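You operate a simulated robot arm through the tools that you are given. There is no shell and no other tool. Be economical: measure what you need, move in short steps, check, and stop when the job is done.

The job below is to be done with a simulated two-armed robot. You get a single attempt, and the scene is never put back.

## Task
Pack this crate's paper roll in the document tube and stand it in the tube holder.
Fine: the crate label gives the number; hold the tube still while the roll goes in; yellow cap screwed on. Set down upright: document tube.

The check looks at the end state, three seconds after you hand in, the way a careful person would. Anything else that was tipped, shoved, dropped, spilled or broken makes it a failure. A push-on lid holds only when it is set on centred and level and pressed home; a screw cap is set on level and turned clockwise until tight.

## Robot
Two 7-joint arms with two-finger parallel grippers on one trunk, on a base that drives. Base frame: it is fixed to the floor where the robot stands at the start and does not move with it; the origin is under the middle of the robot, x ahead of it, y to its left, z up. Units: cm, degrees, N and s.
The left shoulder is at the start at [5, 16.5, 123], the right one opposite. With the tool pointing down near the work surface each hand reaches from about 10 to 68 cm from the robot's upright axis, wherever it stands, measured 20 degrees to its own side. Places, roughly: top of the packing bench [70, -10, 90]; tube holder [-140, -50, 60]. Payload 3.91 kg a hand.
Tool frame (each hand has its own): the origin (TCP) lies between the finger pads and is the grasp point; the fingertips stand 3 cm ahead of it; z points along the fingers, y is the line along which they close. The gripper opens to 11 cm. The fingers are 2 cm wide and 1 cm thick; the gripper's body (4.8 by 11.2 cm) begins 5.5 cm behind the TCP.
Orientation is that of the tool frame in the base frame, as [roll, pitch, yaw] about the fixed x, y, z axes, in that order (R = Rz(yaw) Ry(pitch) Rx(roll)). With the fingers straight down and closing along the base's y, the tool's x points along the base's -x, its y along +y and its z along -z.

## Interface
- The arms move only by the tool arm_command. It takes "left_deltas", "right_deltas" or both (then of equal length, played together; a hand with none holds still); each is a list of rows, each a list of 3 entries, a list of its own where there are three numbers: the gripper command, from -1 (fully open) to 1 (shut), values between in proportion, then the shift along the tool's x, y, z in units of 30 mm (1.0 is 30 mm), then the turn, a rotation vector about the tool's x, y, z in units of 4 degrees (1.0 is 4 degrees). In form: [[gripper, [x, y, z], [rx, ry, rz]], ...]. A call has 1 to 20 rows; each row shifts and turns the commanded pose from where the row before left it, along the tool's axes as they then stand. A call with a number of a shift or a turn outside -1 to 1 is refused whole. Rows are played at 5 a second. More than 5 cm and 8.6 degrees between two rows, or a gripper value outside its range, and nothing of the call is played. Where a pose cannot be reached the arm comes as near as it can. A force on the tool above 40 N (or 10 N above the force at the start of the call, whichever is more), or a blocked arm, ends the call early, and 0.2 s more pass. The fingers move at their own pace (about 4.5 cm/s each) and stop on an object; they squeeze with about 43 N. The grip force told is the motor's: it shows also when the fingers shut on nothing. Time passes only in rows, and 0.2 s behind the last, so rows that do not move let the fingers close. The reply holds the time, the measured pose of the TCP, the force on the tool along the base axes, the opening and the grip force, in the units named above and with some noise, with the torque about the TCP (base axes, N m) and any sound that the robot's microphone picked up, and new pictures: "views" is both (left out), scene, wrist or none (wrist: the cameras of the hands that moved).
- Cameras (640 x 400 px; columns grow to the right, rows downward): "scene" is now at [12.12, -0.22, 142.01]; the picture's right is [-0.03, -1.00, 0.00], its down [-0.37, 0.01, -0.93] and it looks along [0.93, -0.03, -0.37] (base axes); focal length 214 px, centre (320, 200). "left" rides on the left gripper at [7.2, -1.7, -10.3] in its tool frame; the picture's right is [0.23, 0.97, 0.00], its down [-0.76, 0.18, -0.62] and it looks along [-0.61, 0.14, 0.78] (tool axes); focal length 222 px, centre (320, 200). "right" rides on the right gripper at [7.2, 1.7, -10.3] in its tool frame; the picture's right is [-0.23, 0.97, 0.00], its down [-0.76, -0.18, -0.62] and it looks along [-0.61, -0.14, 0.78] (tool axes); focal length 222 px, centre (320, 200). There is no depth. A picture from a camera that has moved, and an enlarged one, comes with that camera's place and axes in the base frame and with its lens.
- raise_lower(by): slides the trunk up (or, below 0, down) by that many cm; the arms and the scene camera ride with it, the base frame stays. It gives what a move gives, with no picture.
- roll_base(legs): drives the robot by 1 to 6 legs, each [ahead, left, turn to the left] in cm, cm and degrees, along the robot's own axes; the way and the turn of a leg run together, so that a leg with both is an arc; at most 150 cm and 180 degrees a leg. The arms and the cameras ride along, it lands a little off, and it stops where it bumps. It gives what a move gives, and a new picture of the scene camera.
- head_to(pan, tilt): turns the head with the scene camera to pan (to the left, within 80 degrees either way) and tilt (down, from -29 to 69), counted from straight ahead of the robot. It gives what a move gives, and a new picture of the scene camera.
- zoom(camera, box): a new picture of the part [left, top, right, bottom] of that camera's present view, enlarged. No time passes.
- job_done(): hands the job in; it is judged then, once.

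Work in short steps. Places have to be worked out from the pictures, the camera data and where the tool is seen: move nearer, look again, correct. Check each grasp and each placing, and mend what went wrong. You have 120 turns and 260 pictures in all, those below and enlarged ones among them. Open the grippers and draw the arms clear of the work before you hand the job in, unless the task says otherwise; then end with one line.

The tools are called as a command line: name --argument value ..., lists and objects as JSON in quotes. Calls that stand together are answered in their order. arm_command: Moves the arms, as the interface text tells. Its arguments: {"type":"object","properties":{"left_deltas":{"type":"array","items":{"type":"array"}},"right_deltas":{"type":"array","items":{"type":"array"}},"views":{"type":"string","enum":["both","scene","wrist","none"]}},"required":[]} The other tools are called the same way: raise_lower (by) slides the trunk up or down; roll_base (legs) drives the base; head_to (pan, tilt) turns the head that bears the scene camera; zoom (camera, box) takes an enlarged picture of a part of a camera's view; job_done () hands the job in.

At the start:

```text
clock: 0.0
left_eef_pos: [34.65, 6.48, 134.96]
left_tcp_rot: [-180.0, 0.0, -180.0]
left_force: [-0.4, -0.9, 0.4]
left_torque: [-0.02, 0.04, 0.01]
left_finger_gap: 10.98
left_gripper_force: 0.0
right_eef_pos: [35.67, -21.52, 134.07]
right_tcp_rot: [180.0, -0.1, 180.0]
right_force: [0.1, 0.9, -0.4]
right_torque: [-0.01, -0.04, -0.03]
right_finger_gap: 11.01
right_gripper_force: 0.0
trunk travel left (down, up): [-45.0, 5.3]
robot x, y, heading: [0.25, 0.1, 0.0]
head pan, tilt: [-2.0, 21.8]
```

scene: 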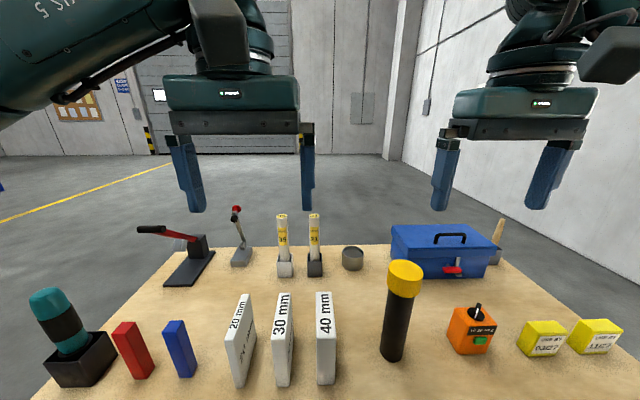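
right: 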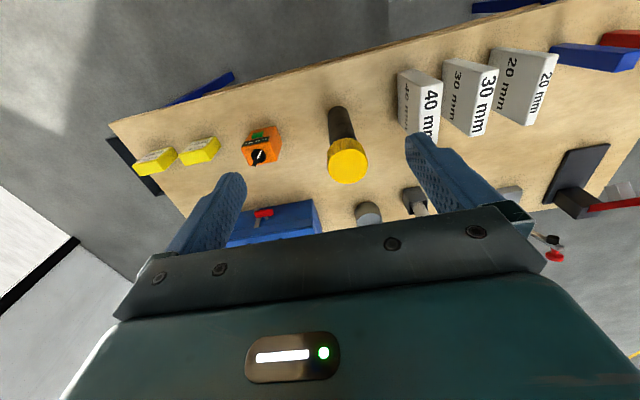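
left: 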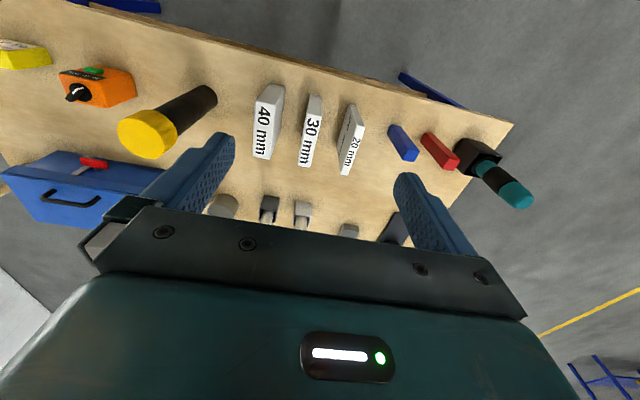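

The bench holds a capped black tube, two paper rolls with labels in holders, and a blue crate. I'll zoom in on the rolls and the crate to read the labels.

zoom --camera "scene" --box '[220, 190, 380, 290]'

zoom --camera "scene" --box '[360, 200, 640, 375]'

```text
4.00 times, centred on (300, 240) of scene
camera zoom: at [12.12, -0.22, 142.01], right [-0.03, -1.0, 0.0], down [-0.37, 0.01, -0.93], along [0.93, -0.03, -0.37], focal length 858 px, centre (400, 40)
```

zoom: 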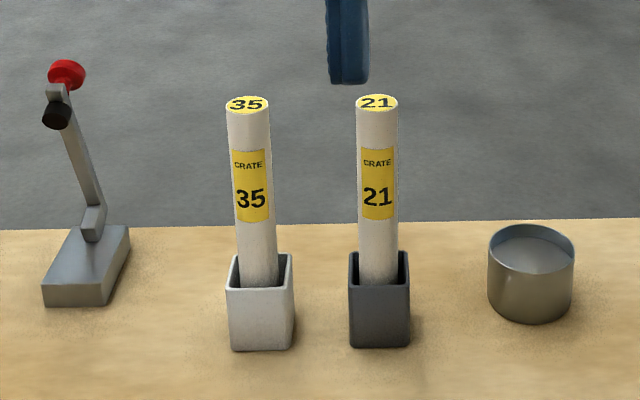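

```text
2.29 times, centred on (500, 288) of scene
camera zoom: at [12.12, -0.22, 142.01], right [-0.03, -1.0, 0.0], down [-0.37, 0.01, -0.93], along [0.93, -0.03, -0.37], focal length 490 px, centre (-91, 0)
```

zoom: 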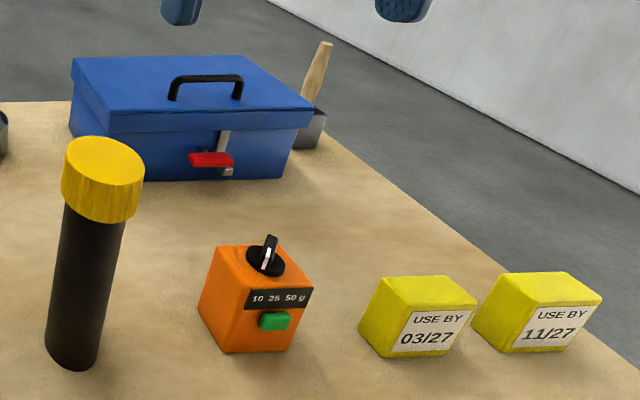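

Rolls are for crates 35 and 21; the crate itself isn't in sight. I'll look around with the head.

head_to --pan 75 --tilt 25

head_to --pan -75 --tilt 25

head_to --pan 0 --tilt 50

```text
clock: 1.5
left_eef_pos: [34.71, 6.53, 134.92]
left_tcp_rot: [-180.0, 0.0, -179.9]
left_force: [0.5, 0.6, -0.4]
left_torque: [-0.04, 0.01, 0.0]
left_finger_gap: 11.02
left_gripper_force: 0.0
right_eef_pos: [35.62, -21.56, 134.08]
right_tcp_rot: [-179.9, -0.1, 180.0]
right_force: [0.8, 0.1, 0.3]
right_torque: [0.01, -0.02, -0.01]
right_finger_gap: 11.01
right_gripper_force: 0.0
trunk travel left (down, up): [-45.0, 5.3]
robot x, y, heading: [0.2, 0.25, -0.1]
head pan, tilt: [75.0, 25.0]
camera scene: at [5.23, 9.0, 141.5], right [0.97, -0.26, 0.0], down [-0.11, -0.41, -0.91], along [0.24, 0.88, -0.42], focal length 214 px, centre (320, 200)
```

scene: 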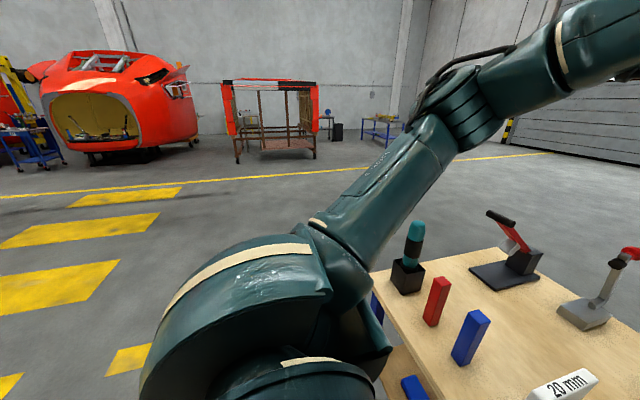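

```text
clock: 3.9
left_eef_pos: [34.79, 6.44, 134.83]
left_tcp_rot: [-180.0, -0.1, -179.9]
left_force: [-0.2, 0.4, 0.4]
left_torque: [-0.02, -0.02, -0.01]
left_finger_gap: 10.98
left_gripper_force: 0.2
right_eef_pos: [35.56, -21.47, 134.15]
right_tcp_rot: [-180.0, 0.0, -180.0]
right_force: [-0.2, 0.7, -0.1]
right_torque: [-0.03, 0.01, -0.02]
right_finger_gap: 11.0
right_gripper_force: 0.1
trunk travel left (down, up): [-45.0, 5.3]
robot x, y, heading: [0.04, 0.12, 0.2]
head pan, tilt: [-75.0, 25.0]
camera scene: at [5.23, -8.8, 141.5], right [-0.97, -0.26, 0.0], down [-0.11, 0.41, -0.91], along [0.23, -0.88, -0.42], focal length 214 px, centre (320, 200)
```

scene: 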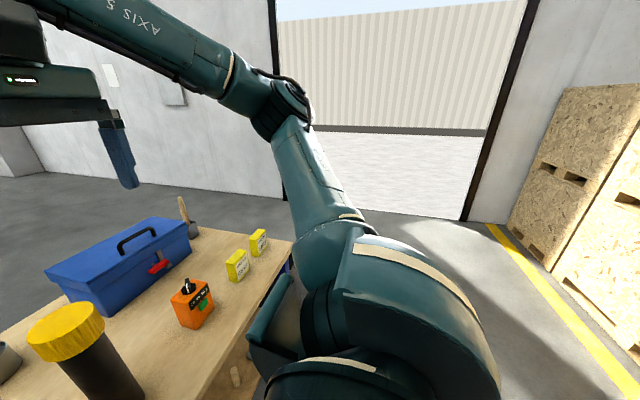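

```text
clock: 5.3
left_eef_pos: [34.69, 6.36, 134.9]
left_tcp_rot: [-179.9, -0.1, 180.0]
left_force: [0.2, 0.1, -0.6]
left_torque: [0.01, -0.03, -0.02]
left_finger_gap: 10.99
left_gripper_force: 0.1
right_eef_pos: [35.68, -21.6, 134.24]
right_tcp_rot: [180.0, 0.0, 180.0]
right_force: [0.4, -0.5, -0.7]
right_torque: [0.02, -0.03, 0.01]
right_finger_gap: 10.99
right_gripper_force: 0.1
trunk travel left (down, up): [-45.0, 5.3]
robot x, y, heading: [-0.1, -0.01, -0.2]
head pan, tilt: [0.0, 50.0]
camera scene: at [10.54, 0.09, 137.75], right [0.0, -1.0, 0.0], down [-0.77, 0.0, -0.64], along [0.64, 0.0, -0.77], focal length 214 px, centre (320, 200)
```

scene: 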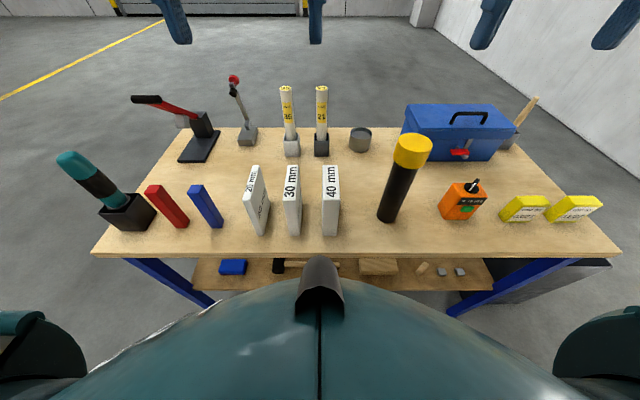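

A dark box stands at floor level near the bench's right leg; I'll zoom there, on the shelf too.

zoom --camera "scene" --box '[440, 230, 640, 355]'

zoom --camera "right" --box '[0, 80, 240, 230]'

```text
3.20 times, centred on (540, 292) of scene
camera zoom: at [10.54, 0.09, 137.75], right [0.0, -1.0, 0.0], down [-0.77, 0.0, -0.64], along [0.64, 0.0, -0.77], focal length 686 px, centre (-384, -96)
```

zoom: 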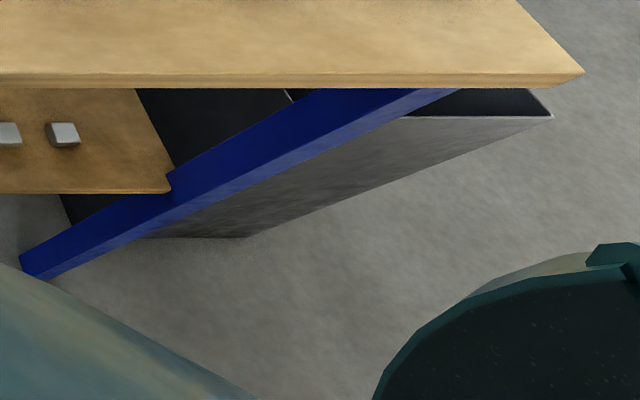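

```text
2.67 times, centred on (120, 155) of right
camera zoom: at [28.42, -19.85, 144.52], right [0.23, 0.97, 0.0], down [0.76, -0.18, 0.62], along [0.61, -0.14, -0.78], focal length 592 px, centre (853, 320)
```

zoom: 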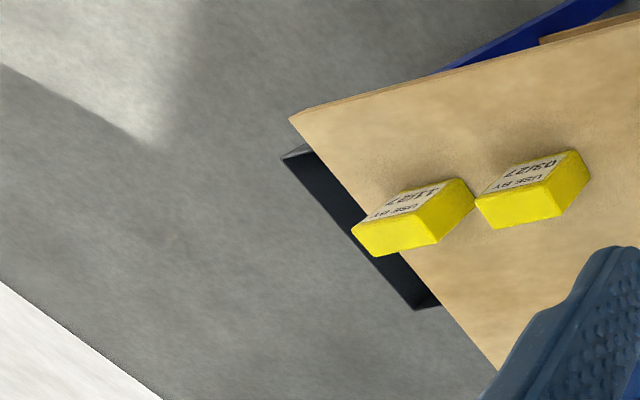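

That is just an open bin. I'll turn in place to look behind, where the tube holder stands.

roll_base --legs '[[-25, 0, 0], [0, 0, 160]]'

head_to --pan 0 --tilt 30

```text
clock: 13.8
left_eef_pos: [-60.36, 4.28, 134.91]
left_tcp_rot: [-179.9, 0.0, -17.5]
left_force: [1.6, -0.6, -0.6]
left_torque: [-0.01, -0.02, -0.03]
left_finger_gap: 11.01
left_gripper_force: 0.0
right_eef_pos: [-52.72, 31.39, 134.13]
right_tcp_rot: [-179.9, 0.1, -17.6]
right_force: [-0.5, -0.7, -0.1]
right_torque: [0.02, 0.01, 0.01]
right_finger_gap: 10.98
right_gripper_force: 0.0
trunk travel left (down, up): [-45.0, 5.3]
robot x, y, heading: [-24.86, 0.03, 162.3]
head pan, tilt: [0.0, 50.0]
camera scene: at [-35.51, 3.31, 137.75], right [0.3, 0.95, 0.0], down [0.73, -0.23, -0.64], along [-0.61, 0.19, -0.77], focal length 214 px, centre (320, 200)
```

scene: 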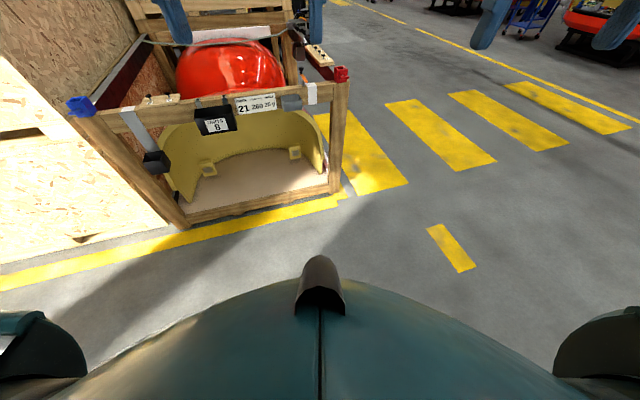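

```text
clock: 14.6
left_eef_pos: [-60.27, 4.32, 134.88]
left_tcp_rot: [-179.9, 0.0, -17.6]
left_force: [0.0, -0.1, 0.3]
left_torque: [0.02, 0.0, -0.03]
left_finger_gap: 10.99
left_gripper_force: 0.1
right_eef_pos: [-52.71, 31.38, 134.15]
right_tcp_rot: [180.0, 0.0, -17.6]
right_force: [-0.2, 0.3, 0.2]
right_torque: [0.01, 0.02, -0.02]
right_finger_gap: 10.99
right_gripper_force: 0.1
trunk travel left (down, up): [-45.0, 5.3]
robot x, y, heading: [-25.37, 0.27, 162.4]
head pan, tilt: [0.0, 30.0]
camera scene: at [-36.79, 3.72, 140.7], right [0.3, 0.95, 0.0], down [0.48, -0.15, -0.87], along [-0.83, 0.26, -0.5], focal length 214 px, centre (320, 200)
```

scene: 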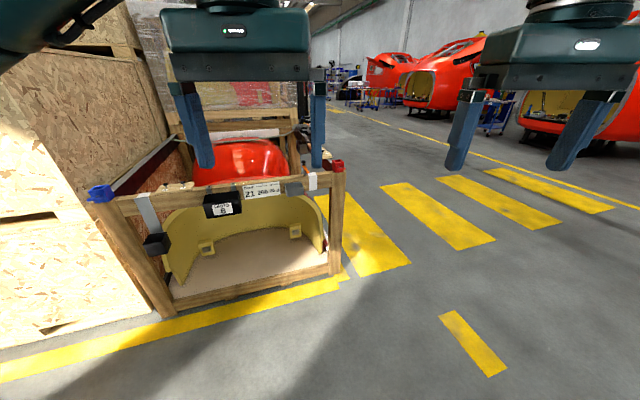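

zoom --camera "scene" --box '[190, 170, 330, 258]'

zoom --camera "scene" --box '[70, 130, 390, 330]'

```text
4.55 times, centred on (260, 214) of scene
camera zoom: at [-36.79, 3.72, 140.7], right [0.3, 0.95, 0.0], down [0.48, -0.15, -0.87], along [-0.83, 0.26, -0.5], focal length 975 px, centre (593, 136)
```

zoom: 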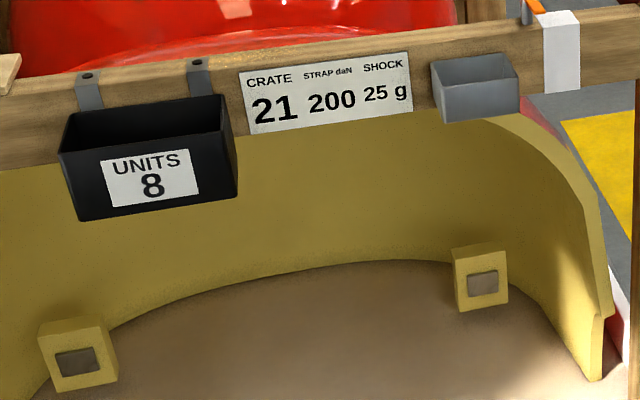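

```text
2.00 times, centred on (230, 230) of scene
camera zoom: at [-36.79, 3.72, 140.7], right [0.3, 0.95, 0.0], down [0.48, -0.15, -0.87], along [-0.83, 0.26, -0.5], focal length 429 px, centre (500, 140)
```

zoom: 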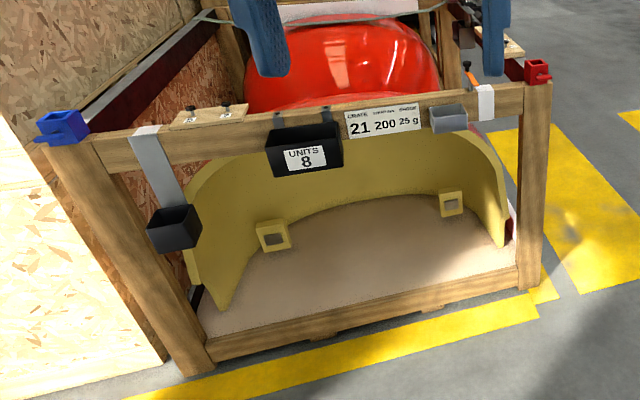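

The label says crate 21, and the black strap-hung pocket on the crate's left post matches the tube holder. I'll take zooms of it now, then drive back to the bench.

zoom --camera "scene" --box '[100, 175, 220, 275]'

roll_base --legs '[[0, 0, -162.3], [28, -12, 0]]'

head_to --pan -10 --tilt 45

```text
4.00 times, centred on (160, 225) of scene
camera zoom: at [-36.79, 3.72, 140.7], right [0.3, 0.95, 0.0], down [0.48, -0.15, -0.87], along [-0.83, 0.26, -0.5], focal length 858 px, centre (960, 100)
```

zoom: 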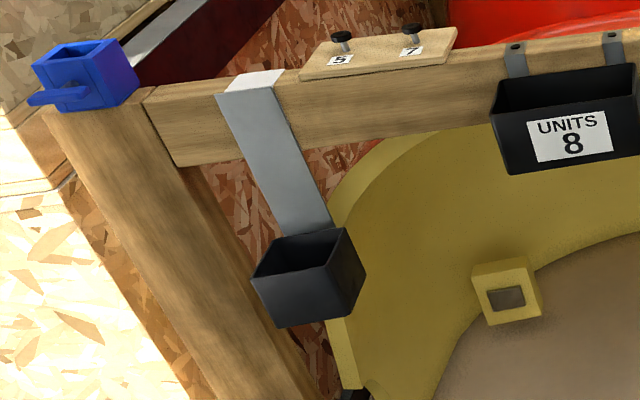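

```text
clock: 23.4
left_eef_pos: [37.91, -4.89, 134.86]
left_tcp_rot: [-179.9, 0.0, -179.2]
left_force: [-0.5, -0.5, -0.7]
left_torque: [0.0, 0.04, -0.02]
left_finger_gap: 10.99
left_gripper_force: 0.1
right_eef_pos: [39.19, -32.99, 134.16]
right_tcp_rot: [-180.0, 0.0, -179.4]
right_force: [1.5, -0.2, 1.0]
right_torque: [-0.03, 0.0, 0.04]
right_finger_gap: 11.01
right_gripper_force: 0.1
trunk travel left (down, up): [-45.0, 5.3]
robot x, y, heading: [3.27, -11.64, 0.5]
head pan, tilt: [0.0, 30.0]
camera scene: at [15.19, -11.49, 140.7], right [0.01, -1.0, 0.0], down [-0.5, -0.01, -0.87], along [0.87, 0.01, -0.5], focal length 214 px, centre (320, 200)
```

scene: 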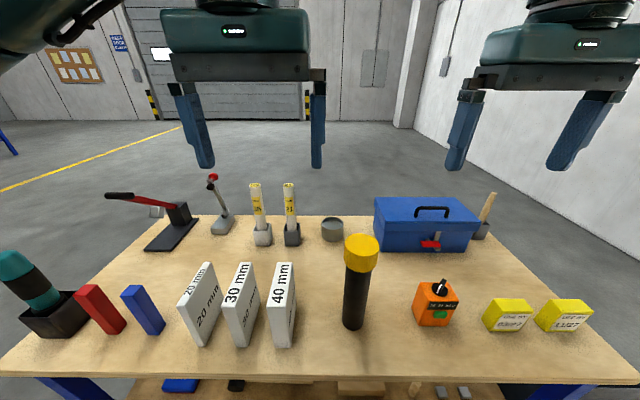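

```text
clock: 24.1
left_eef_pos: [37.84, -4.84, 134.89]
left_tcp_rot: [180.0, 0.0, -179.4]
left_force: [0.5, 0.0, -0.7]
left_torque: [0.0, 0.0, -0.01]
left_finger_gap: 11.0
left_gripper_force: 0.0
right_eef_pos: [39.15, -32.92, 134.13]
right_tcp_rot: [179.9, 0.0, -179.4]
right_force: [-0.3, 0.1, -0.4]
right_torque: [0.01, -0.01, 0.0]
right_finger_gap: 11.02
right_gripper_force: 0.1
trunk travel left (down, up): [-45.0, 5.3]
robot x, y, heading: [3.14, -11.6, 0.9]
head pan, tilt: [-10.0, 45.0]
camera scene: at [14.11, -12.88, 138.45], right [-0.16, -0.99, 0.0], down [-0.7, 0.11, -0.71], along [0.7, -0.12, -0.71], focal length 214 px, centre (320, 200)
```

scene: 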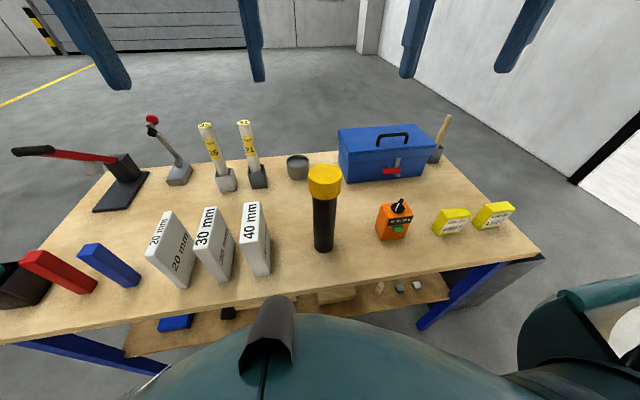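

I'll zoom on the tube and rolls for precise triangulation.

zoom --camera "scene" --box '[200, 110, 400, 260]'

```text
2.67 times, centred on (300, 185) of scene
camera zoom: at [14.11, -12.88, 138.45], right [-0.16, -0.99, 0.0], down [-0.7, 0.11, -0.71], along [0.7, -0.12, -0.71], focal length 572 px, centre (373, 240)
```

zoom: 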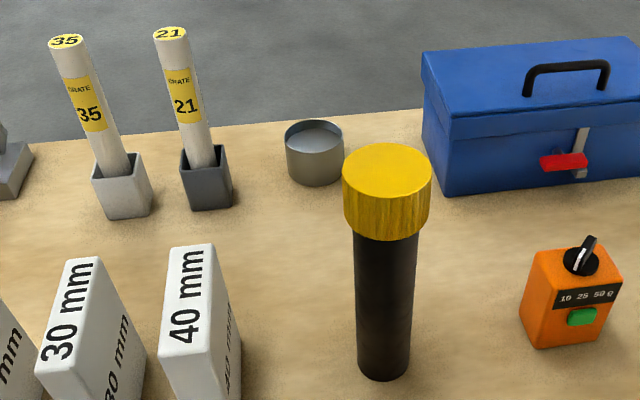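

Estimates: tube at (46.7, -19.5), about 5.3 cm across with cap 6.5 cm and top z≈112.3; roll 21 at about (77, -1). I'll move the left hand in line with the tube and pitch it forward, while the right hand moves aside.

arm_command --left_deltas '[[-1, [0.4, -0.98, 0], [0, 0, 0]], [-1, [0.4, -0.98, 0], [0, 0, 0]], [-1, [0.4, -0.98, 0], [0, 0, 0]], [-1, [0.4, -0.98, 0], [0, 0, 0]], [-1, [0.4, -0.98, 0], [0, 0, 0]], [-1, [0, 0, 0.5], [0, -1, 0]], [-1, [0, 0, 0.5], [0, -1, 0]], [-1, [0, 0, 0.5], [0, -1, 0]], [-1, [0, 0, 0], [0, -1, 0]], [-1, [0, 0, 0], [0, -1, 0]], [-1, [0, 0, 0], [0, -1, 0]], [-1, [0, 0, 0], [0, -1, 0]], [-1, [0, 0, 0], [0, -1, 0]], [-1, [0, 0, 0], [0, -1, 0]], [-1, [0, 0, 0], [0, -1, 0]], [-1, [0, 0, 0], [0, -1, 0]]]' --right_deltas '[[-1, [0, -0.6, 0], [0, 0, 0]], [-1, [0, -0.6, 0], [0, 0, 0]], [-1, [0, -0.6, 0], [0, 0, 0]], [-1, [0, -0.6, 0], [0, 0, 0]], [-1, [0, -0.6, 0], [0, 0, 0]], [-1, [0, 0, 0], [0, 0, 0]], [-1, [0, 0, 0], [0, 0, 0]], [-1, [0, 0, 0], [0, 0, 0]], [-1, [0, 0, 0], [0, 0, 0]], [-1, [0, 0, 0], [0, 0, 0]], [-1, [0, 0, 0], [0, 0, 0]], [-1, [0, 0, 0], [0, 0, 0]], [-1, [0, 0, 0], [0, 0, 0]], [-1, [0, 0, 0], [0, 0, 0]], [-1, [0, 0, 0], [0, 0, 0]], [-1, [0, 0, 0], [0, 0, 0]]]' --views "both"

```text
clock: 27.5
left_eef_pos: [36.1, -19.81, 132.55]
left_tcp_rot: [-173.2, 38.4, -166.6]
left_force: [-0.1, 0.1, 0.3]
left_torque: [-0.03, -0.03, 0.0]
left_finger_gap: 10.99
left_gripper_force: 0.0
right_eef_pos: [39.41, -41.93, 134.12]
right_tcp_rot: [-180.0, 0.1, -179.3]
right_force: [-0.6, -1.0, 0.8]
right_torque: [0.01, 0.0, 0.03]
right_finger_gap: 11.0
right_gripper_force: 0.1
trunk travel left (down, up): [-45.0, 5.3]
robot x, y, heading: [3.56, -11.75, 0.7]
head pan, tilt: [-10.0, 45.0]
stopped in row 16 (left hand): the arm was blocked; the commanded pose is now the measured one
camera scene: at [13.9, -13.1, 138.15], right [-0.19, -0.98, 0.0], down [-0.72, 0.14, -0.68], along [0.67, -0.13, -0.73], focal length 214 px, centre (320, 200)
camera right: at [32.07, -40.29, 144.51], right [0.22, 0.98, 0.0], down [0.76, -0.17, 0.62], along [0.61, -0.13, -0.78], focal length 222 px, centre (320, 200)
camera left: at [24.4, -22.83, 136.28], right [-0.33, 0.92, -0.23], down [0.16, 0.3, 0.94], along [0.93, 0.27, -0.25], focal length 222 px, centre (320, 200)
```

scene: 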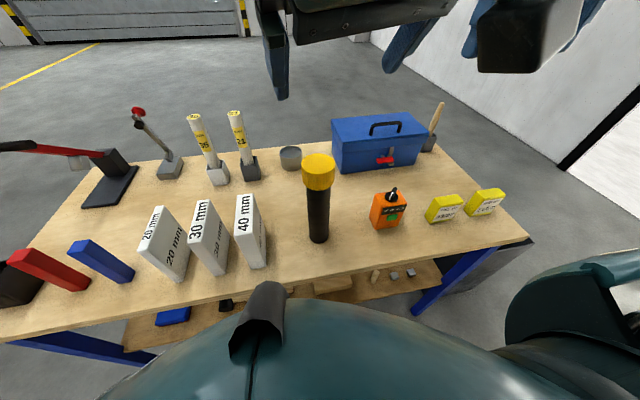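
right: 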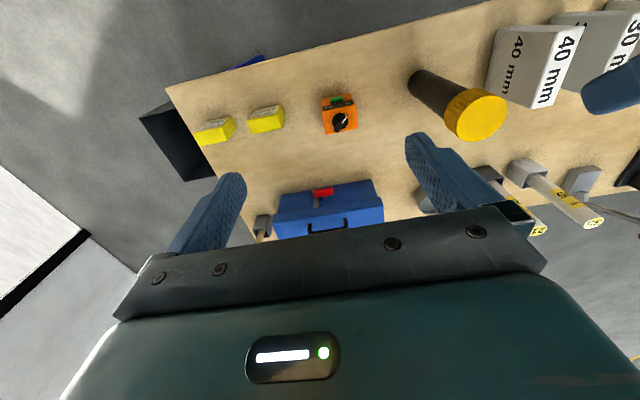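
left: 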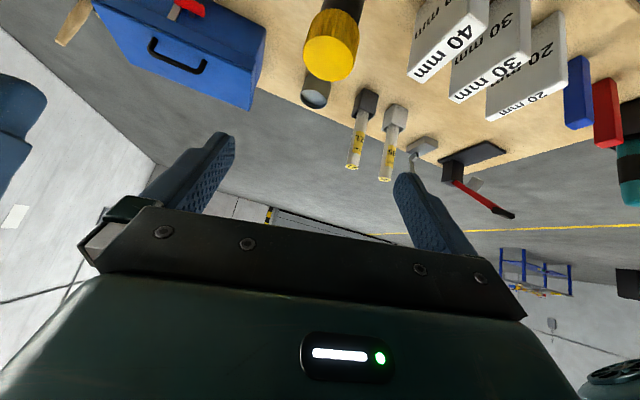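

The left wrist got blocked, likely against the head. Better: the right hand holds the tube (it is on the right side) and the left works the cap and roll. I'll straighten the left hand and move it back to its side.

arm_command --left_deltas '[[-1, [0, 0, 0.3], [-0.05, 0.97, 0.27]], [-1, [0, 0, 0.3], [-0.05, 0.97, 0.27]], [-1, [0, 0.3, 0.3], [-0.05, 0.97, 0.27]], [-1, [0, 0.3, 0], [-0.05, 0.97, 0.27]], [-1, [0, 0.3, 0], [-0.05, 0.97, 0.27]], [-1, [0, 0.3, 0], [-0.05, 0.97, 0.27]], [-1, [0, 0.3, 0], [-0.05, 0.97, 0.27]], [-1, [0, 0.3, 0], [-0.05, 0.97, 0.27]], [-1, [0, 0.3, 0], [-0.05, 0.97, 0.27]], [-1, [0, 0.3, 0], [-0.05, 0.97, 0.27]], [-1, [0, 1, 0], [0, 0, 0]], [-1, [0, 1, 0], [0, 0, 0]], [-1, [0, 1, 0], [0, 0, 0]], [-1, [0, 1, 0], [0, 0, 0]]]' --views "none"

```text
clock: 30.5
left_eef_pos: [36.95, -0.5, 130.04]
left_tcp_rot: [179.7, 0.1, 179.4]
left_force: [0.0, 0.3, 0.4]
left_torque: [-0.01, 0.0, 0.04]
left_finger_gap: 11.02
left_gripper_force: 0.1
right_eef_pos: [39.35, -41.77, 134.26]
right_tcp_rot: [180.0, 0.1, -179.3]
right_force: [-0.8, 0.5, 0.0]
right_torque: [-0.02, 0.0, -0.03]
right_finger_gap: 11.02
right_gripper_force: 0.0
trunk travel left (down, up): [-45.0, 5.3]
robot x, y, heading: [3.73, -12.18, 0.7]
head pan, tilt: [-10.0, 45.0]
```

Left hand is back. Now the right hand yaws 15° left and pitches so its fingers point forward and 35° down, staying on the right side first.

arm_command --right_deltas '[[-1, [-0.5, 0.8, 0], [0, 0, -0.94]], [-1, [-0.5, 0.8, 0], [0, 0, -0.94]], [-1, [-0.5, 0.8, 0], [0, 0, -0.94]], [-1, [-0.5, 0, 0], [0, 0, -0.94]], [-1, [0, 0, 0], [0, -0.98, 0]], [-1, [0, 0, 0], [0, -0.98, 0]], [-1, [0, 0, 0], [0, -0.98, 0]], [-1, [0, 0, 0], [0, -0.98, 0]], [-1, [0, 0, 0], [0, -0.98, 0]], [-1, [0, 0, 0], [0, -0.98, 0]], [-1, [0, 0, 0], [0, -0.98, 0]], [-1, [0, 0, 0], [0, -0.98, 0]], [-1, [0, 0, 0], [0, -0.98, 0]], [-1, [0, 0, 0], [0, -0.98, 0]], [-1, [0, 0, 0], [0, -0.98, 0]], [-1, [0, 0, 0], [0, -0.98, 0]], [-1, [0, 0, 0], [0, -0.98, 0]], [-1, [0, 0, 0], [0, -0.98, 0]]]' --views "none"

```text
clock: 34.3
left_eef_pos: [37.01, -0.68, 130.0]
left_tcp_rot: [179.6, 0.2, 179.5]
left_force: [-0.1, 0.4, 0.7]
left_torque: [-0.03, 0.0, -0.01]
left_finger_gap: 11.0
left_gripper_force: 0.1
right_eef_pos: [44.63, -34.14, 134.12]
right_tcp_rot: [-180.0, 55.0, -164.3]
right_force: [0.6, 0.3, -0.1]
right_torque: [0.01, -0.01, -0.03]
right_finger_gap: 10.97
right_gripper_force: 0.0
trunk travel left (down, up): [-45.0, 5.3]
robot x, y, heading: [3.11, -11.98, 0.4]
head pan, tilt: [-10.0, 45.0]
```

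Rotation is right. Now move to just above and slightly short of the tube, then look.

arm_command --right_deltas '[[-1, [0.63, 0.75, 0.65], [0, 0, 0]], [-1, [0.63, 0.75, 0.65], [0, 0, 0]], [-1, [0.63, 0.75, 0.65], [0, 0, 0]], [-1, [0.63, 0.75, 0.65], [0, 0, 0]], [-1, [0.63, 0.75, 0.65], [0, 0, 0]], [-1, [0.63, 0.75, 0.65], [0, 0, 0]]]' --views "both"

```text
clock: 35.7
left_eef_pos: [36.95, -0.54, 130.05]
left_tcp_rot: [179.6, 0.2, 179.4]
left_force: [0.0, 0.1, -0.5]
left_torque: [0.01, 0.01, 0.0]
left_finger_gap: 10.97
left_gripper_force: 0.0
right_eef_pos: [44.19, -20.21, 118.24]
right_tcp_rot: [180.0, 55.0, -164.4]
right_force: [0.2, 0.2, -0.1]
right_torque: [-0.01, -0.02, -0.03]
right_finger_gap: 11.0
right_gripper_force: 0.0
trunk travel left (down, up): [-45.0, 5.3]
robot x, y, heading: [3.06, -11.79, 0.5]
head pan, tilt: [-10.0, 45.0]
camera scene: at [14.15, -12.84, 138.44], right [-0.16, -0.99, 0.0], down [-0.7, 0.11, -0.71], along [0.7, -0.12, -0.71], focal length 214 px, centre (320, 200)
camera right: at [31.66, -22.09, 118.27], right [-0.14, 0.97, 0.19], down [-0.02, -0.19, 0.98], along [0.99, 0.13, 0.05], focal length 222 px, centre (320, 200)
```

scene: 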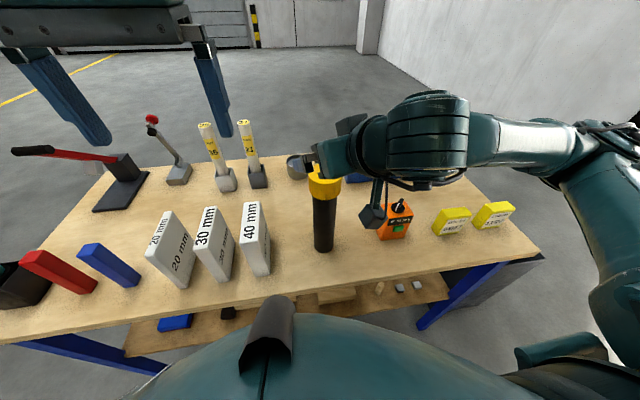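
right: 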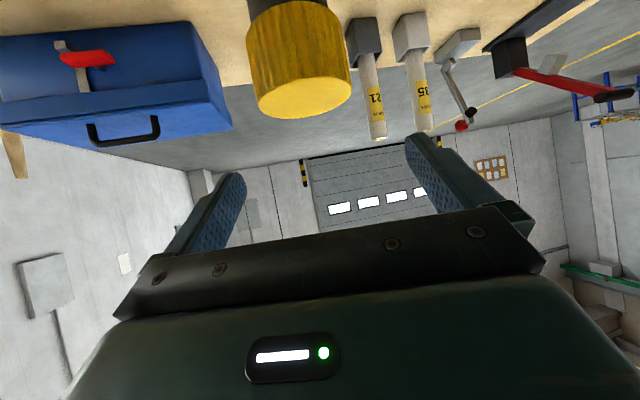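

The cap lies between the fingers, about 0.4 cm right of line. I'll descend 20 cm straight down with that correction.

arm_command --right_deltas '[[-1, [0.79, -0.02, 0.552], [0, 0, 0]], [-1, [0.79, -0.02, 0.552], [0, 0, 0]], [-1, [0.79, -0.02, 0.552], [0, 0, 0]], [-1, [0.79, -0.02, 0.552], [0, 0, 0]], [-1, [0.79, -0.02, 0.552], [0, 0, 0]], [-1, [0.79, -0.02, 0.552], [0, 0, 0]], [-1, [0.79, -0.02, 0.552], [0, 0, 0]]]' --views "both"

```text
clock: 37.3
left_eef_pos: [37.04, -0.68, 129.95]
left_tcp_rot: [179.6, 0.2, 179.5]
left_force: [1.0, 0.2, 0.2]
left_torque: [-0.02, 0.04, 0.01]
left_finger_gap: 10.98
left_gripper_force: 0.0
right_eef_pos: [44.12, -20.79, 103.78]
right_tcp_rot: [-180.0, 54.9, -164.3]
right_force: [0.5, -0.4, 0.2]
right_torque: [0.03, -0.04, -0.02]
right_finger_gap: 10.99
right_gripper_force: 0.1
right hand out of reach, approached as far as the arm can: row 6, 7
trunk travel left (down, up): [-45.0, 5.3]
robot x, y, heading: [3.18, -12.12, 0.6]
head pan, tilt: [-10.0, 45.0]
camera scene: at [14.13, -12.86, 138.44], right [-0.16, -0.99, 0.0], down [-0.7, 0.12, -0.71], along [0.7, -0.12, -0.71], focal length 214 px, centre (320, 200)
camera right: at [31.55, -22.46, 103.77], right [-0.14, 0.97, 0.19], down [-0.02, -0.19, 0.98], along [0.99, 0.13, 0.05], focal length 222 px, centre (320, 200)
```

scene: 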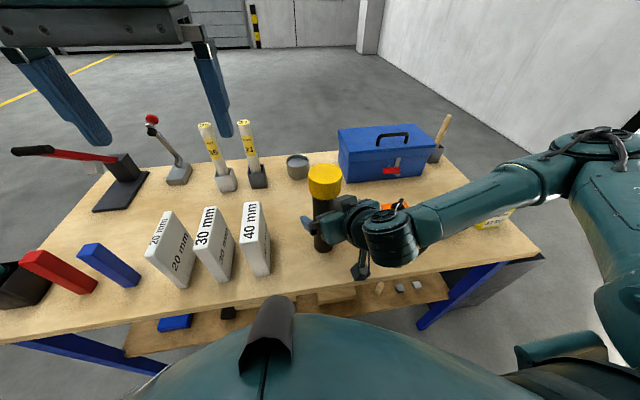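
right: 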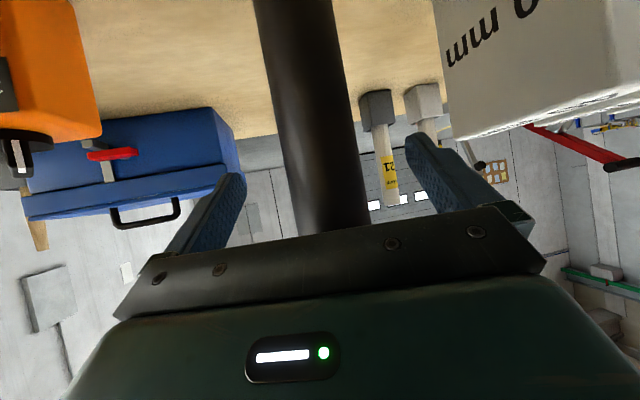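

The right arm hits its limit at z 103.8, so I'll lower the trunk 6 cm, which carries the hand down along the tube.

raise_lower --by -6

```text
clock: 38.3
left_eef_pos: [36.92, -0.6, 124.04]
left_tcp_rot: [179.4, 0.3, 179.6]
left_force: [0.4, 0.7, 0.2]
left_torque: [0.02, 0.0, -0.01]
left_finger_gap: 11.02
left_gripper_force: 0.1
right_eef_pos: [44.11, -20.8, 97.72]
right_tcp_rot: [180.0, 54.8, -164.3]
right_force: [-0.7, -0.3, 0.0]
right_torque: [0.0, 0.01, 0.02]
right_finger_gap: 10.99
right_gripper_force: 0.1
trunk travel left (down, up): [-39.0, 11.3]
robot x, y, heading: [3.03, -11.81, 0.5]
head pan, tilt: [-10.0, 45.0]
```

Now advance 2.6 cm horizontally onto the tube and close.

arm_command --right_deltas '[[-1, [-0.25, 0, 0.355], [0, 0, 0]], [-1, [-0.25, 0, 0.355], [0, 0, 0]], [0, [0, 0, 0], [0, 0, 0]], [0.3, [0, 0, 0], [0, 0, 0]], [1, [0, 0, 0], [0, 0, 0]], [1, [0, 0, 0], [0, 0, 0]], [1, [0, 0, 0], [0, 0, 0]], [1, [0, 0, 0], [0, 0, 0]]]' --views "both"

```text
clock: 40.1
left_eef_pos: [36.91, -0.64, 124.0]
left_tcp_rot: [179.7, 0.2, 179.5]
left_force: [-0.1, -0.2, 0.3]
left_torque: [0.0, 0.01, 0.03]
left_finger_gap: 11.02
left_gripper_force: 0.0
right_eef_pos: [46.71, -19.86, 97.75]
right_tcp_rot: [-179.9, 54.9, -164.2]
right_force: [0.4, 0.3, -0.3]
right_torque: [0.0, -0.05, 0.01]
right_finger_gap: 5.46
right_gripper_force: 43.1
trunk travel left (down, up): [-39.0, 11.3]
robot x, y, heading: [3.25, -11.49, 0.6]
head pan, tilt: [-10.0, 45.0]
camera scene: at [14.13, -12.89, 132.44], right [-0.16, -0.99, 0.0], down [-0.7, 0.12, -0.71], along [0.7, -0.12, -0.71], focal length 214 px, centre (320, 200)
camera right: at [34.06, -21.69, 97.77], right [-0.14, 0.97, 0.19], down [-0.02, -0.19, 0.98], along [0.99, 0.13, 0.05], focal length 222 px, centre (320, 200)
```

scene: 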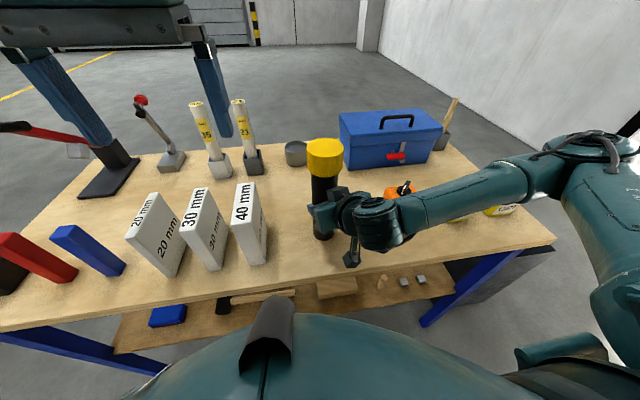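
right: 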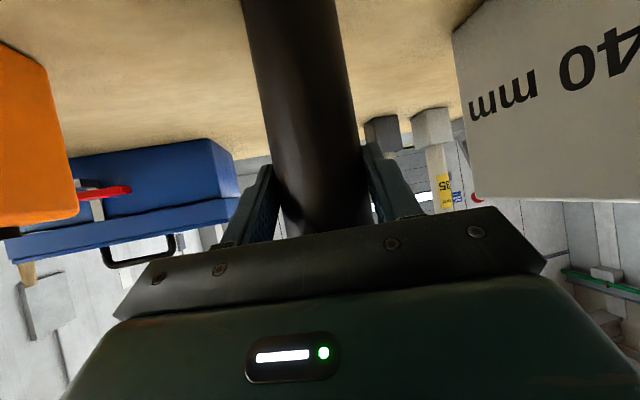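

Tube held (5.46 cm). Zoom to fix the cap centre.

zoom --camera "scene" --box '[260, 120, 400, 208]'

```text
4.55 times, centred on (330, 164) of scene
camera zoom: at [14.13, -12.89, 132.44], right [-0.16, -0.99, 0.0], down [-0.7, 0.12, -0.71], along [0.7, -0.12, -0.71], focal length 975 px, centre (274, 364)
```

zoom: 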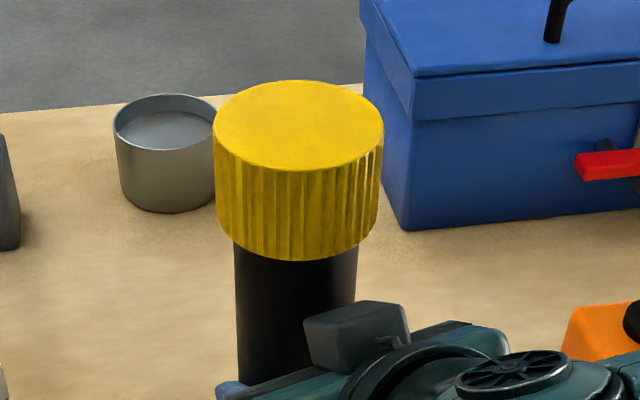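

Cap centre about (46.4, -19.6), z 108.3–112.5. Left hand moves above it.

arm_command --left_deltas '[[-1, [-0.45, -0.9, 0], [0, 0, 0]], [-1, [-0.45, -0.9, 0], [0, 0, 0]], [-1, [-0.45, -0.9, 0], [0, 0, 0]], [-1, [-0.45, -0.9, 0], [0, 0, 0]], [-1, [-0.45, -0.9, 0], [0, 0, 0]], [-1, [-0.45, -0.9, 0], [0, 0, 0]], [-1, [-0.45, -0.9, 0], [0, 0, 0]]]' --views "both"

```text
clock: 41.7
left_eef_pos: [46.31, -19.83, 123.91]
left_tcp_rot: [179.6, 0.2, 179.5]
left_force: [0.0, 0.1, 0.4]
left_torque: [0.02, -0.01, -0.02]
left_finger_gap: 11.0
left_gripper_force: 0.0
right_eef_pos: [46.61, -19.95, 97.73]
right_tcp_rot: [-180.0, 54.9, -164.4]
right_force: [-0.3, -1.4, 0.2]
right_torque: [-0.18, -0.02, 0.03]
right_finger_gap: 5.44
right_gripper_force: 43.5
trunk travel left (down, up): [-39.0, 11.3]
robot x, y, heading: [3.22, -11.31, 0.7]
head pan, tilt: [-10.0, 45.0]
camera scene: at [14.12, -12.95, 132.44], right [-0.16, -0.99, 0.0], down [-0.7, 0.12, -0.71], along [0.7, -0.11, -0.71], focal length 214 px, centre (320, 200)
camera left: at [39.07, -21.41, 134.22], right [-0.22, 0.98, 0.01], down [0.76, 0.17, 0.63], along [0.61, 0.14, -0.78], focal length 222 px, centre (320, 200)
```

scene: 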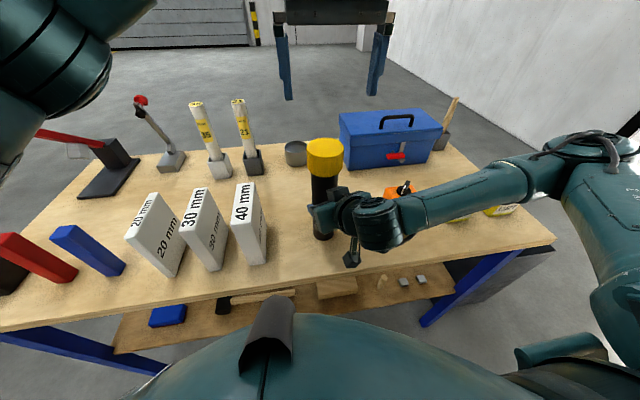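
left: 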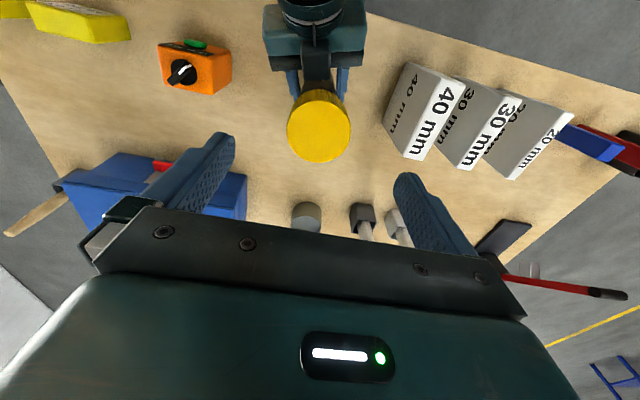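

Cap centre confirmed at about (46.7, -19.6). I'll pre-rotate the left hand 70° clockwise so it has range to unscrew.

arm_command --left_deltas '[[-1, [-0.1, 0.05, 0], [0, 0, 1]], [-1, [0, 0, 0], [0, 0, 1]], [-1, [0, 0, 0], [0, 0, 1]], [-1, [0, 0, 0], [0, 0, 1]], [-1, [0, 0, 0], [0, 0, 1]], [-1, [0, 0, 0], [0, 0, 1]], [-1, [0, 0, 0], [0, 0, 1]], [-1, [0, 0, 0], [0, 0, 1]], [-1, [0, 0, 0], [0, 0, 1]], [-1, [0, 0, 0], [0, 0, 1]], [-1, [0, 0, 0], [0, 0, 1]], [-1, [0, 0, 0], [0, 0, 1]], [-1, [0, 0, 0], [0, 0, 1]], [-1, [0, 0, 0], [0, 0, 1]], [-1, [0, 0, 0], [0, 0, 1]], [-1, [0, 0, 0], [0, 0, 1]], [-1, [0, 0, 0], [0, 0, 1]], [-1, [0, 0, 0], [0, 0, 1]]]' --views "none"

```text
clock: 45.5
left_eef_pos: [43.27, -18.94, 122.52]
left_tcp_rot: [179.7, -0.2, 107.6]
left_force: [0.2, 0.6, 0.3]
left_torque: [-0.01, 0.03, -0.03]
left_finger_gap: 10.99
left_gripper_force: 0.0
left hand out of reach, approached as far as the arm can: row 16, 17, 18
right_eef_pos: [46.6, -19.93, 97.73]
right_tcp_rot: [180.0, 54.9, -164.3]
right_force: [-0.4, -0.7, 0.9]
right_torque: [-0.12, 0.04, -0.05]
right_finger_gap: 5.45
right_gripper_force: 42.5
trunk travel left (down, up): [-39.0, 11.3]
robot x, y, heading: [3.5, -11.47, 0.6]
head pan, tilt: [-10.0, 45.0]
```

Clockwise limit is near 60°. Back off 16° and check the pose.

arm_command --left_deltas '[[-1, [0, 0, 0], [0, 0, -1]], [-1, [0, 0, 0], [0, 0, -1]], [-1, [0, 0, 0], [0, 0, -1]], [-1, [0, 0, 0], [0, 0, -1]]]' --views "none"

```text
clock: 46.5
left_eef_pos: [43.18, -18.94, 122.5]
left_tcp_rot: [179.6, -0.2, 123.5]
left_force: [0.5, -0.4, -0.7]
left_torque: [-0.01, 0.02, 0.0]
left_finger_gap: 11.0
left_gripper_force: 0.0
right_eef_pos: [46.71, -19.98, 97.8]
right_tcp_rot: [-179.9, 54.9, -164.3]
right_force: [-0.6, 0.3, 1.2]
right_torque: [-0.15, 0.03, 0.02]
right_finger_gap: 5.43
right_gripper_force: 42.6
trunk travel left (down, up): [-39.0, 11.3]
robot x, y, heading: [3.16, -12.11, 0.7]
head pan, tilt: [-10.0, 45.0]
```

The commanded pose was reset there, so I'll re-centre over the cap.

arm_command --left_deltas '[[-1, [-0.43, 0.42, 0], [0, 0, 0]], [-1, [-0.43, 0.42, 0], [0, 0, 0]]]' --views "wrist"

```text
clock: 47.1
left_eef_pos: [46.56, -19.65, 122.45]
left_tcp_rot: [179.6, -0.2, 123.6]
left_force: [-0.2, -0.3, 0.8]
left_torque: [0.02, -0.02, 0.01]
left_finger_gap: 11.0
left_gripper_force: 0.0
right_eef_pos: [46.62, -19.86, 97.79]
right_tcp_rot: [180.0, 54.9, -164.2]
right_force: [-0.7, -0.9, 0.1]
right_torque: [-0.16, -0.02, -0.01]
right_finger_gap: 5.46
right_gripper_force: 43.0
trunk travel left (down, up): [-39.0, 11.3]
robot x, y, heading: [3.4, -11.69, 0.8]
head pan, tilt: [-10.0, 45.0]
camera left: at [41.26, -14.4, 132.85], right [0.69, 0.73, 0.01], down [0.57, -0.54, 0.62], along [0.46, -0.42, -0.78], focal length 222 px, centre (320, 200)
```

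left: 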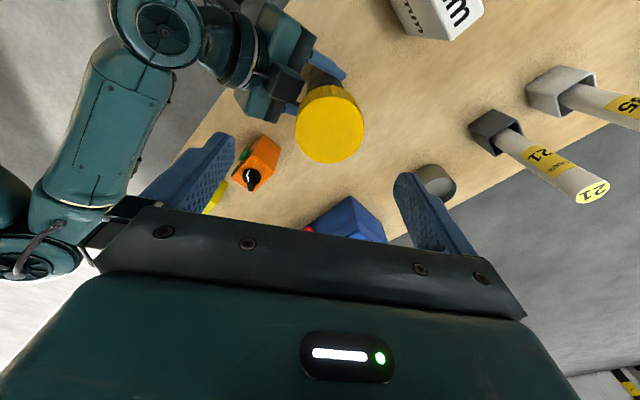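

Cap centred within a few mm; nudging 0.4 cm, then descend 12 cm and close on the cap.

arm_command --left_deltas '[[-1, [0, 0.13, 0.6], [0, 0, 0]], [-1, [0, 0, 0.8], [0, 0, 0]], [-1, [0, 0, 0.8], [0, 0, 0]], [-1, [0, 0, 0.8], [0, 0, 0]], [-1, [0, 0, 0.8], [0, 0, 0]], [-1, [0, 0, 0.2], [0, 0, 0]], [0, [0, 0, 0], [0, 0, 0]], [0.2, [0, 0, 0], [0, 0, 0]], [1, [0, 0, 0], [0, 0, 0]], [1, [0, 0, 0], [0, 0, 0]], [1, [0, 0, 0], [0, 0, 0]]]' --views "both"

```text
clock: 49.5
left_eef_pos: [47.29, -19.22, 110.55]
left_tcp_rot: [179.2, -0.2, 123.7]
left_force: [15.8, 13.6, -0.3]
left_torque: [0.57, -0.83, 0.16]
left_finger_gap: 6.51
left_gripper_force: 42.7
right_eef_pos: [46.52, -19.92, 97.84]
right_tcp_rot: [180.0, 54.8, -164.4]
right_force: [-20.1, -14.4, 7.7]
right_torque: [0.76, -0.74, -0.19]
right_finger_gap: 5.44
right_gripper_force: 43.0
trunk travel left (down, up): [-39.0, 11.3]
robot x, y, heading: [3.22, -11.71, 0.6]
head pan, tilt: [-10.0, 45.0]
camera scene: at [14.03, -12.89, 132.46], right [-0.16, -0.99, 0.0], down [-0.7, 0.12, -0.71], along [0.7, -0.12, -0.71], focal length 214 px, centre (320, 200)
camera left: at [41.89, -14.03, 120.87], right [0.68, 0.73, 0.01], down [0.57, -0.54, 0.62], along [0.46, -0.42, -0.78], focal length 222 px, centre (320, 200)
```

scene: 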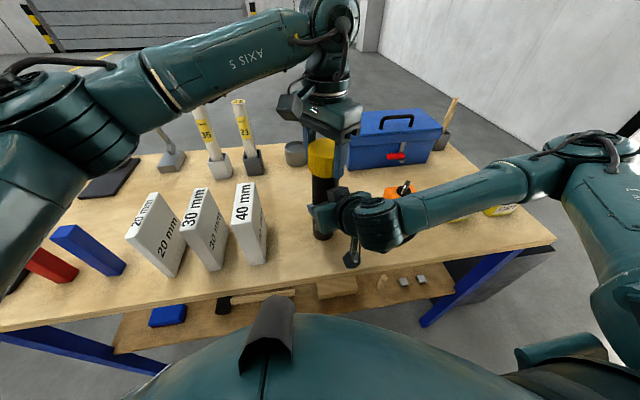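
left: 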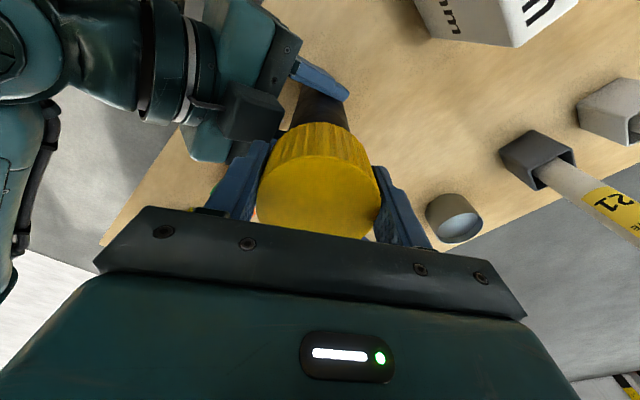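

Cap gripped (6.51 cm), but with a 20 N side load: the hand centre is ~4 mm off. I relieve it by shifting the command along the closing direction.

arm_command --left_deltas '[[1, [0, 0.08, 0], [0, 0, 0]], [1, [0, 0.07, 0], [0, 0, 0]], [1, [0, 0, 0], [0, 0, 0]]]' --views "none"

```text
clock: 50.3
left_eef_pos: [47.47, -19.14, 110.58]
left_tcp_rot: [179.6, -0.2, 123.3]
left_force: [3.5, 5.2, 0.2]
left_torque: [0.68, -0.87, 0.21]
left_finger_gap: 6.52
left_gripper_force: 43.2
right_eef_pos: [46.56, -19.99, 97.71]
right_tcp_rot: [180.0, 54.9, -164.2]
right_force: [-6.6, -6.4, 6.9]
right_torque: [-0.17, 0.9, -0.31]
right_finger_gap: 5.41
right_gripper_force: 43.0
trunk travel left (down, up): [-39.0, 11.3]
robot x, y, heading: [3.48, -12.03, 0.6]
head pan, tilt: [-10.0, 45.0]
```

Load is now small. Unscrew: turn counter-clockwise 40° and watch the torque.

arm_command --left_deltas '[[1, [0, 0, 0], [0, 0, -1]], [1, [0, 0, 0], [0, 0, -1]], [1, [0, 0, 0], [0, 0, -1]], [1, [0, 0, 0], [0, 0, -1]], [1, [0, 0, 0], [0, 0, -1]], [1, [0, 0, 0], [0, 0, -1]], [1, [0, 0, 0], [0, 0, -1]], [1, [0, 0, 0], [0, 0, -1]], [1, [0, 0, 0], [0, 0, -1]], [1, [0, 0, 0], [0, 0, -1]]]' --views "wrist"

```text
clock: 52.5
left_eef_pos: [47.37, -19.21, 110.66]
left_tcp_rot: [179.7, 0.1, 163.5]
left_force: [-10.5, -15.9, -1.1]
left_torque: [-1.0, 0.66, -0.12]
left_finger_gap: 6.53
left_gripper_force: 43.0
right_eef_pos: [46.56, -20.03, 97.7]
right_tcp_rot: [-180.0, 54.9, -164.0]
right_force: [10.5, 15.9, -1.1]
right_torque: [-1.0, 0.68, 0.15]
right_finger_gap: 5.44
right_gripper_force: 43.1
trunk travel left (down, up): [-39.0, 11.3]
robot x, y, heading: [3.32, -11.68, 0.5]
head pan, tilt: [-10.0, 45.0]
camera left: at [40.04, -18.59, 120.91], right [0.06, 1.0, 0.0], down [0.78, -0.05, 0.62], along [0.62, -0.03, -0.78], focal length 222 px, centre (320, 200)
```

left: 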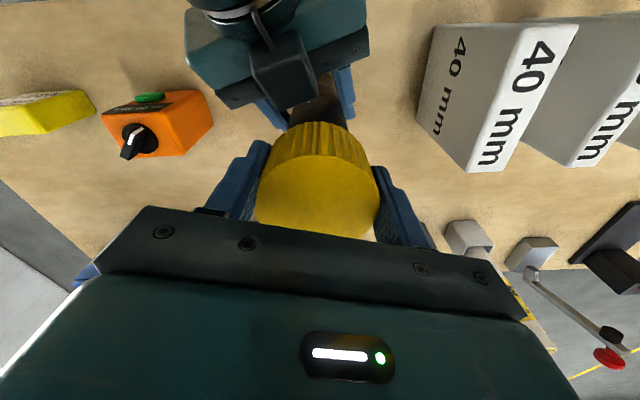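

Cap is turning (40°). Side load of 19 N from eccentricity; I'll compensate and go on turning.

arm_command --left_deltas '[[1, [0.03, -0.11, -0.01], [0, 0, 0]], [1, [0, 0, -0.01], [0, 0, -1]], [1, [0, 0, -0.01], [0, 0, -1]], [1, [0, 0, -0.01], [0, 0, -1]], [1, [0, 0, -0.01], [0, 0, -1]], [1, [0, 0, -0.01], [0, 0, -1]], [1, [0, 0, -0.01], [0, 0, -1]], [1, [0, 0, -0.01], [0, 0, -1]], [1, [0, 0, -0.01], [0, 0, -1]], [1, [0, 0, -0.01], [0, 0, -1]], [1, [0, 0, -0.01], [0, 0, -1]]]' --views "none"

```text
clock: 54.9
left_eef_pos: [47.29, -19.4, 110.86]
left_tcp_rot: [179.9, 0.2, -156.4]
left_force: [9.5, -14.6, -17.5]
left_torque: [-0.8, -0.07, -0.1]
left_finger_gap: 6.51
left_gripper_force: 43.0
right_eef_pos: [46.6, -19.96, 97.91]
right_tcp_rot: [-180.0, 55.0, -164.3]
right_force: [-7.9, 14.0, 15.7]
right_torque: [-1.08, -1.16, 0.26]
right_finger_gap: 5.42
right_gripper_force: 42.9
trunk travel left (down, up): [-39.0, 11.3]
robot x, y, heading: [3.49, -12.14, 0.5]
head pan, tilt: [-10.0, 45.0]
```

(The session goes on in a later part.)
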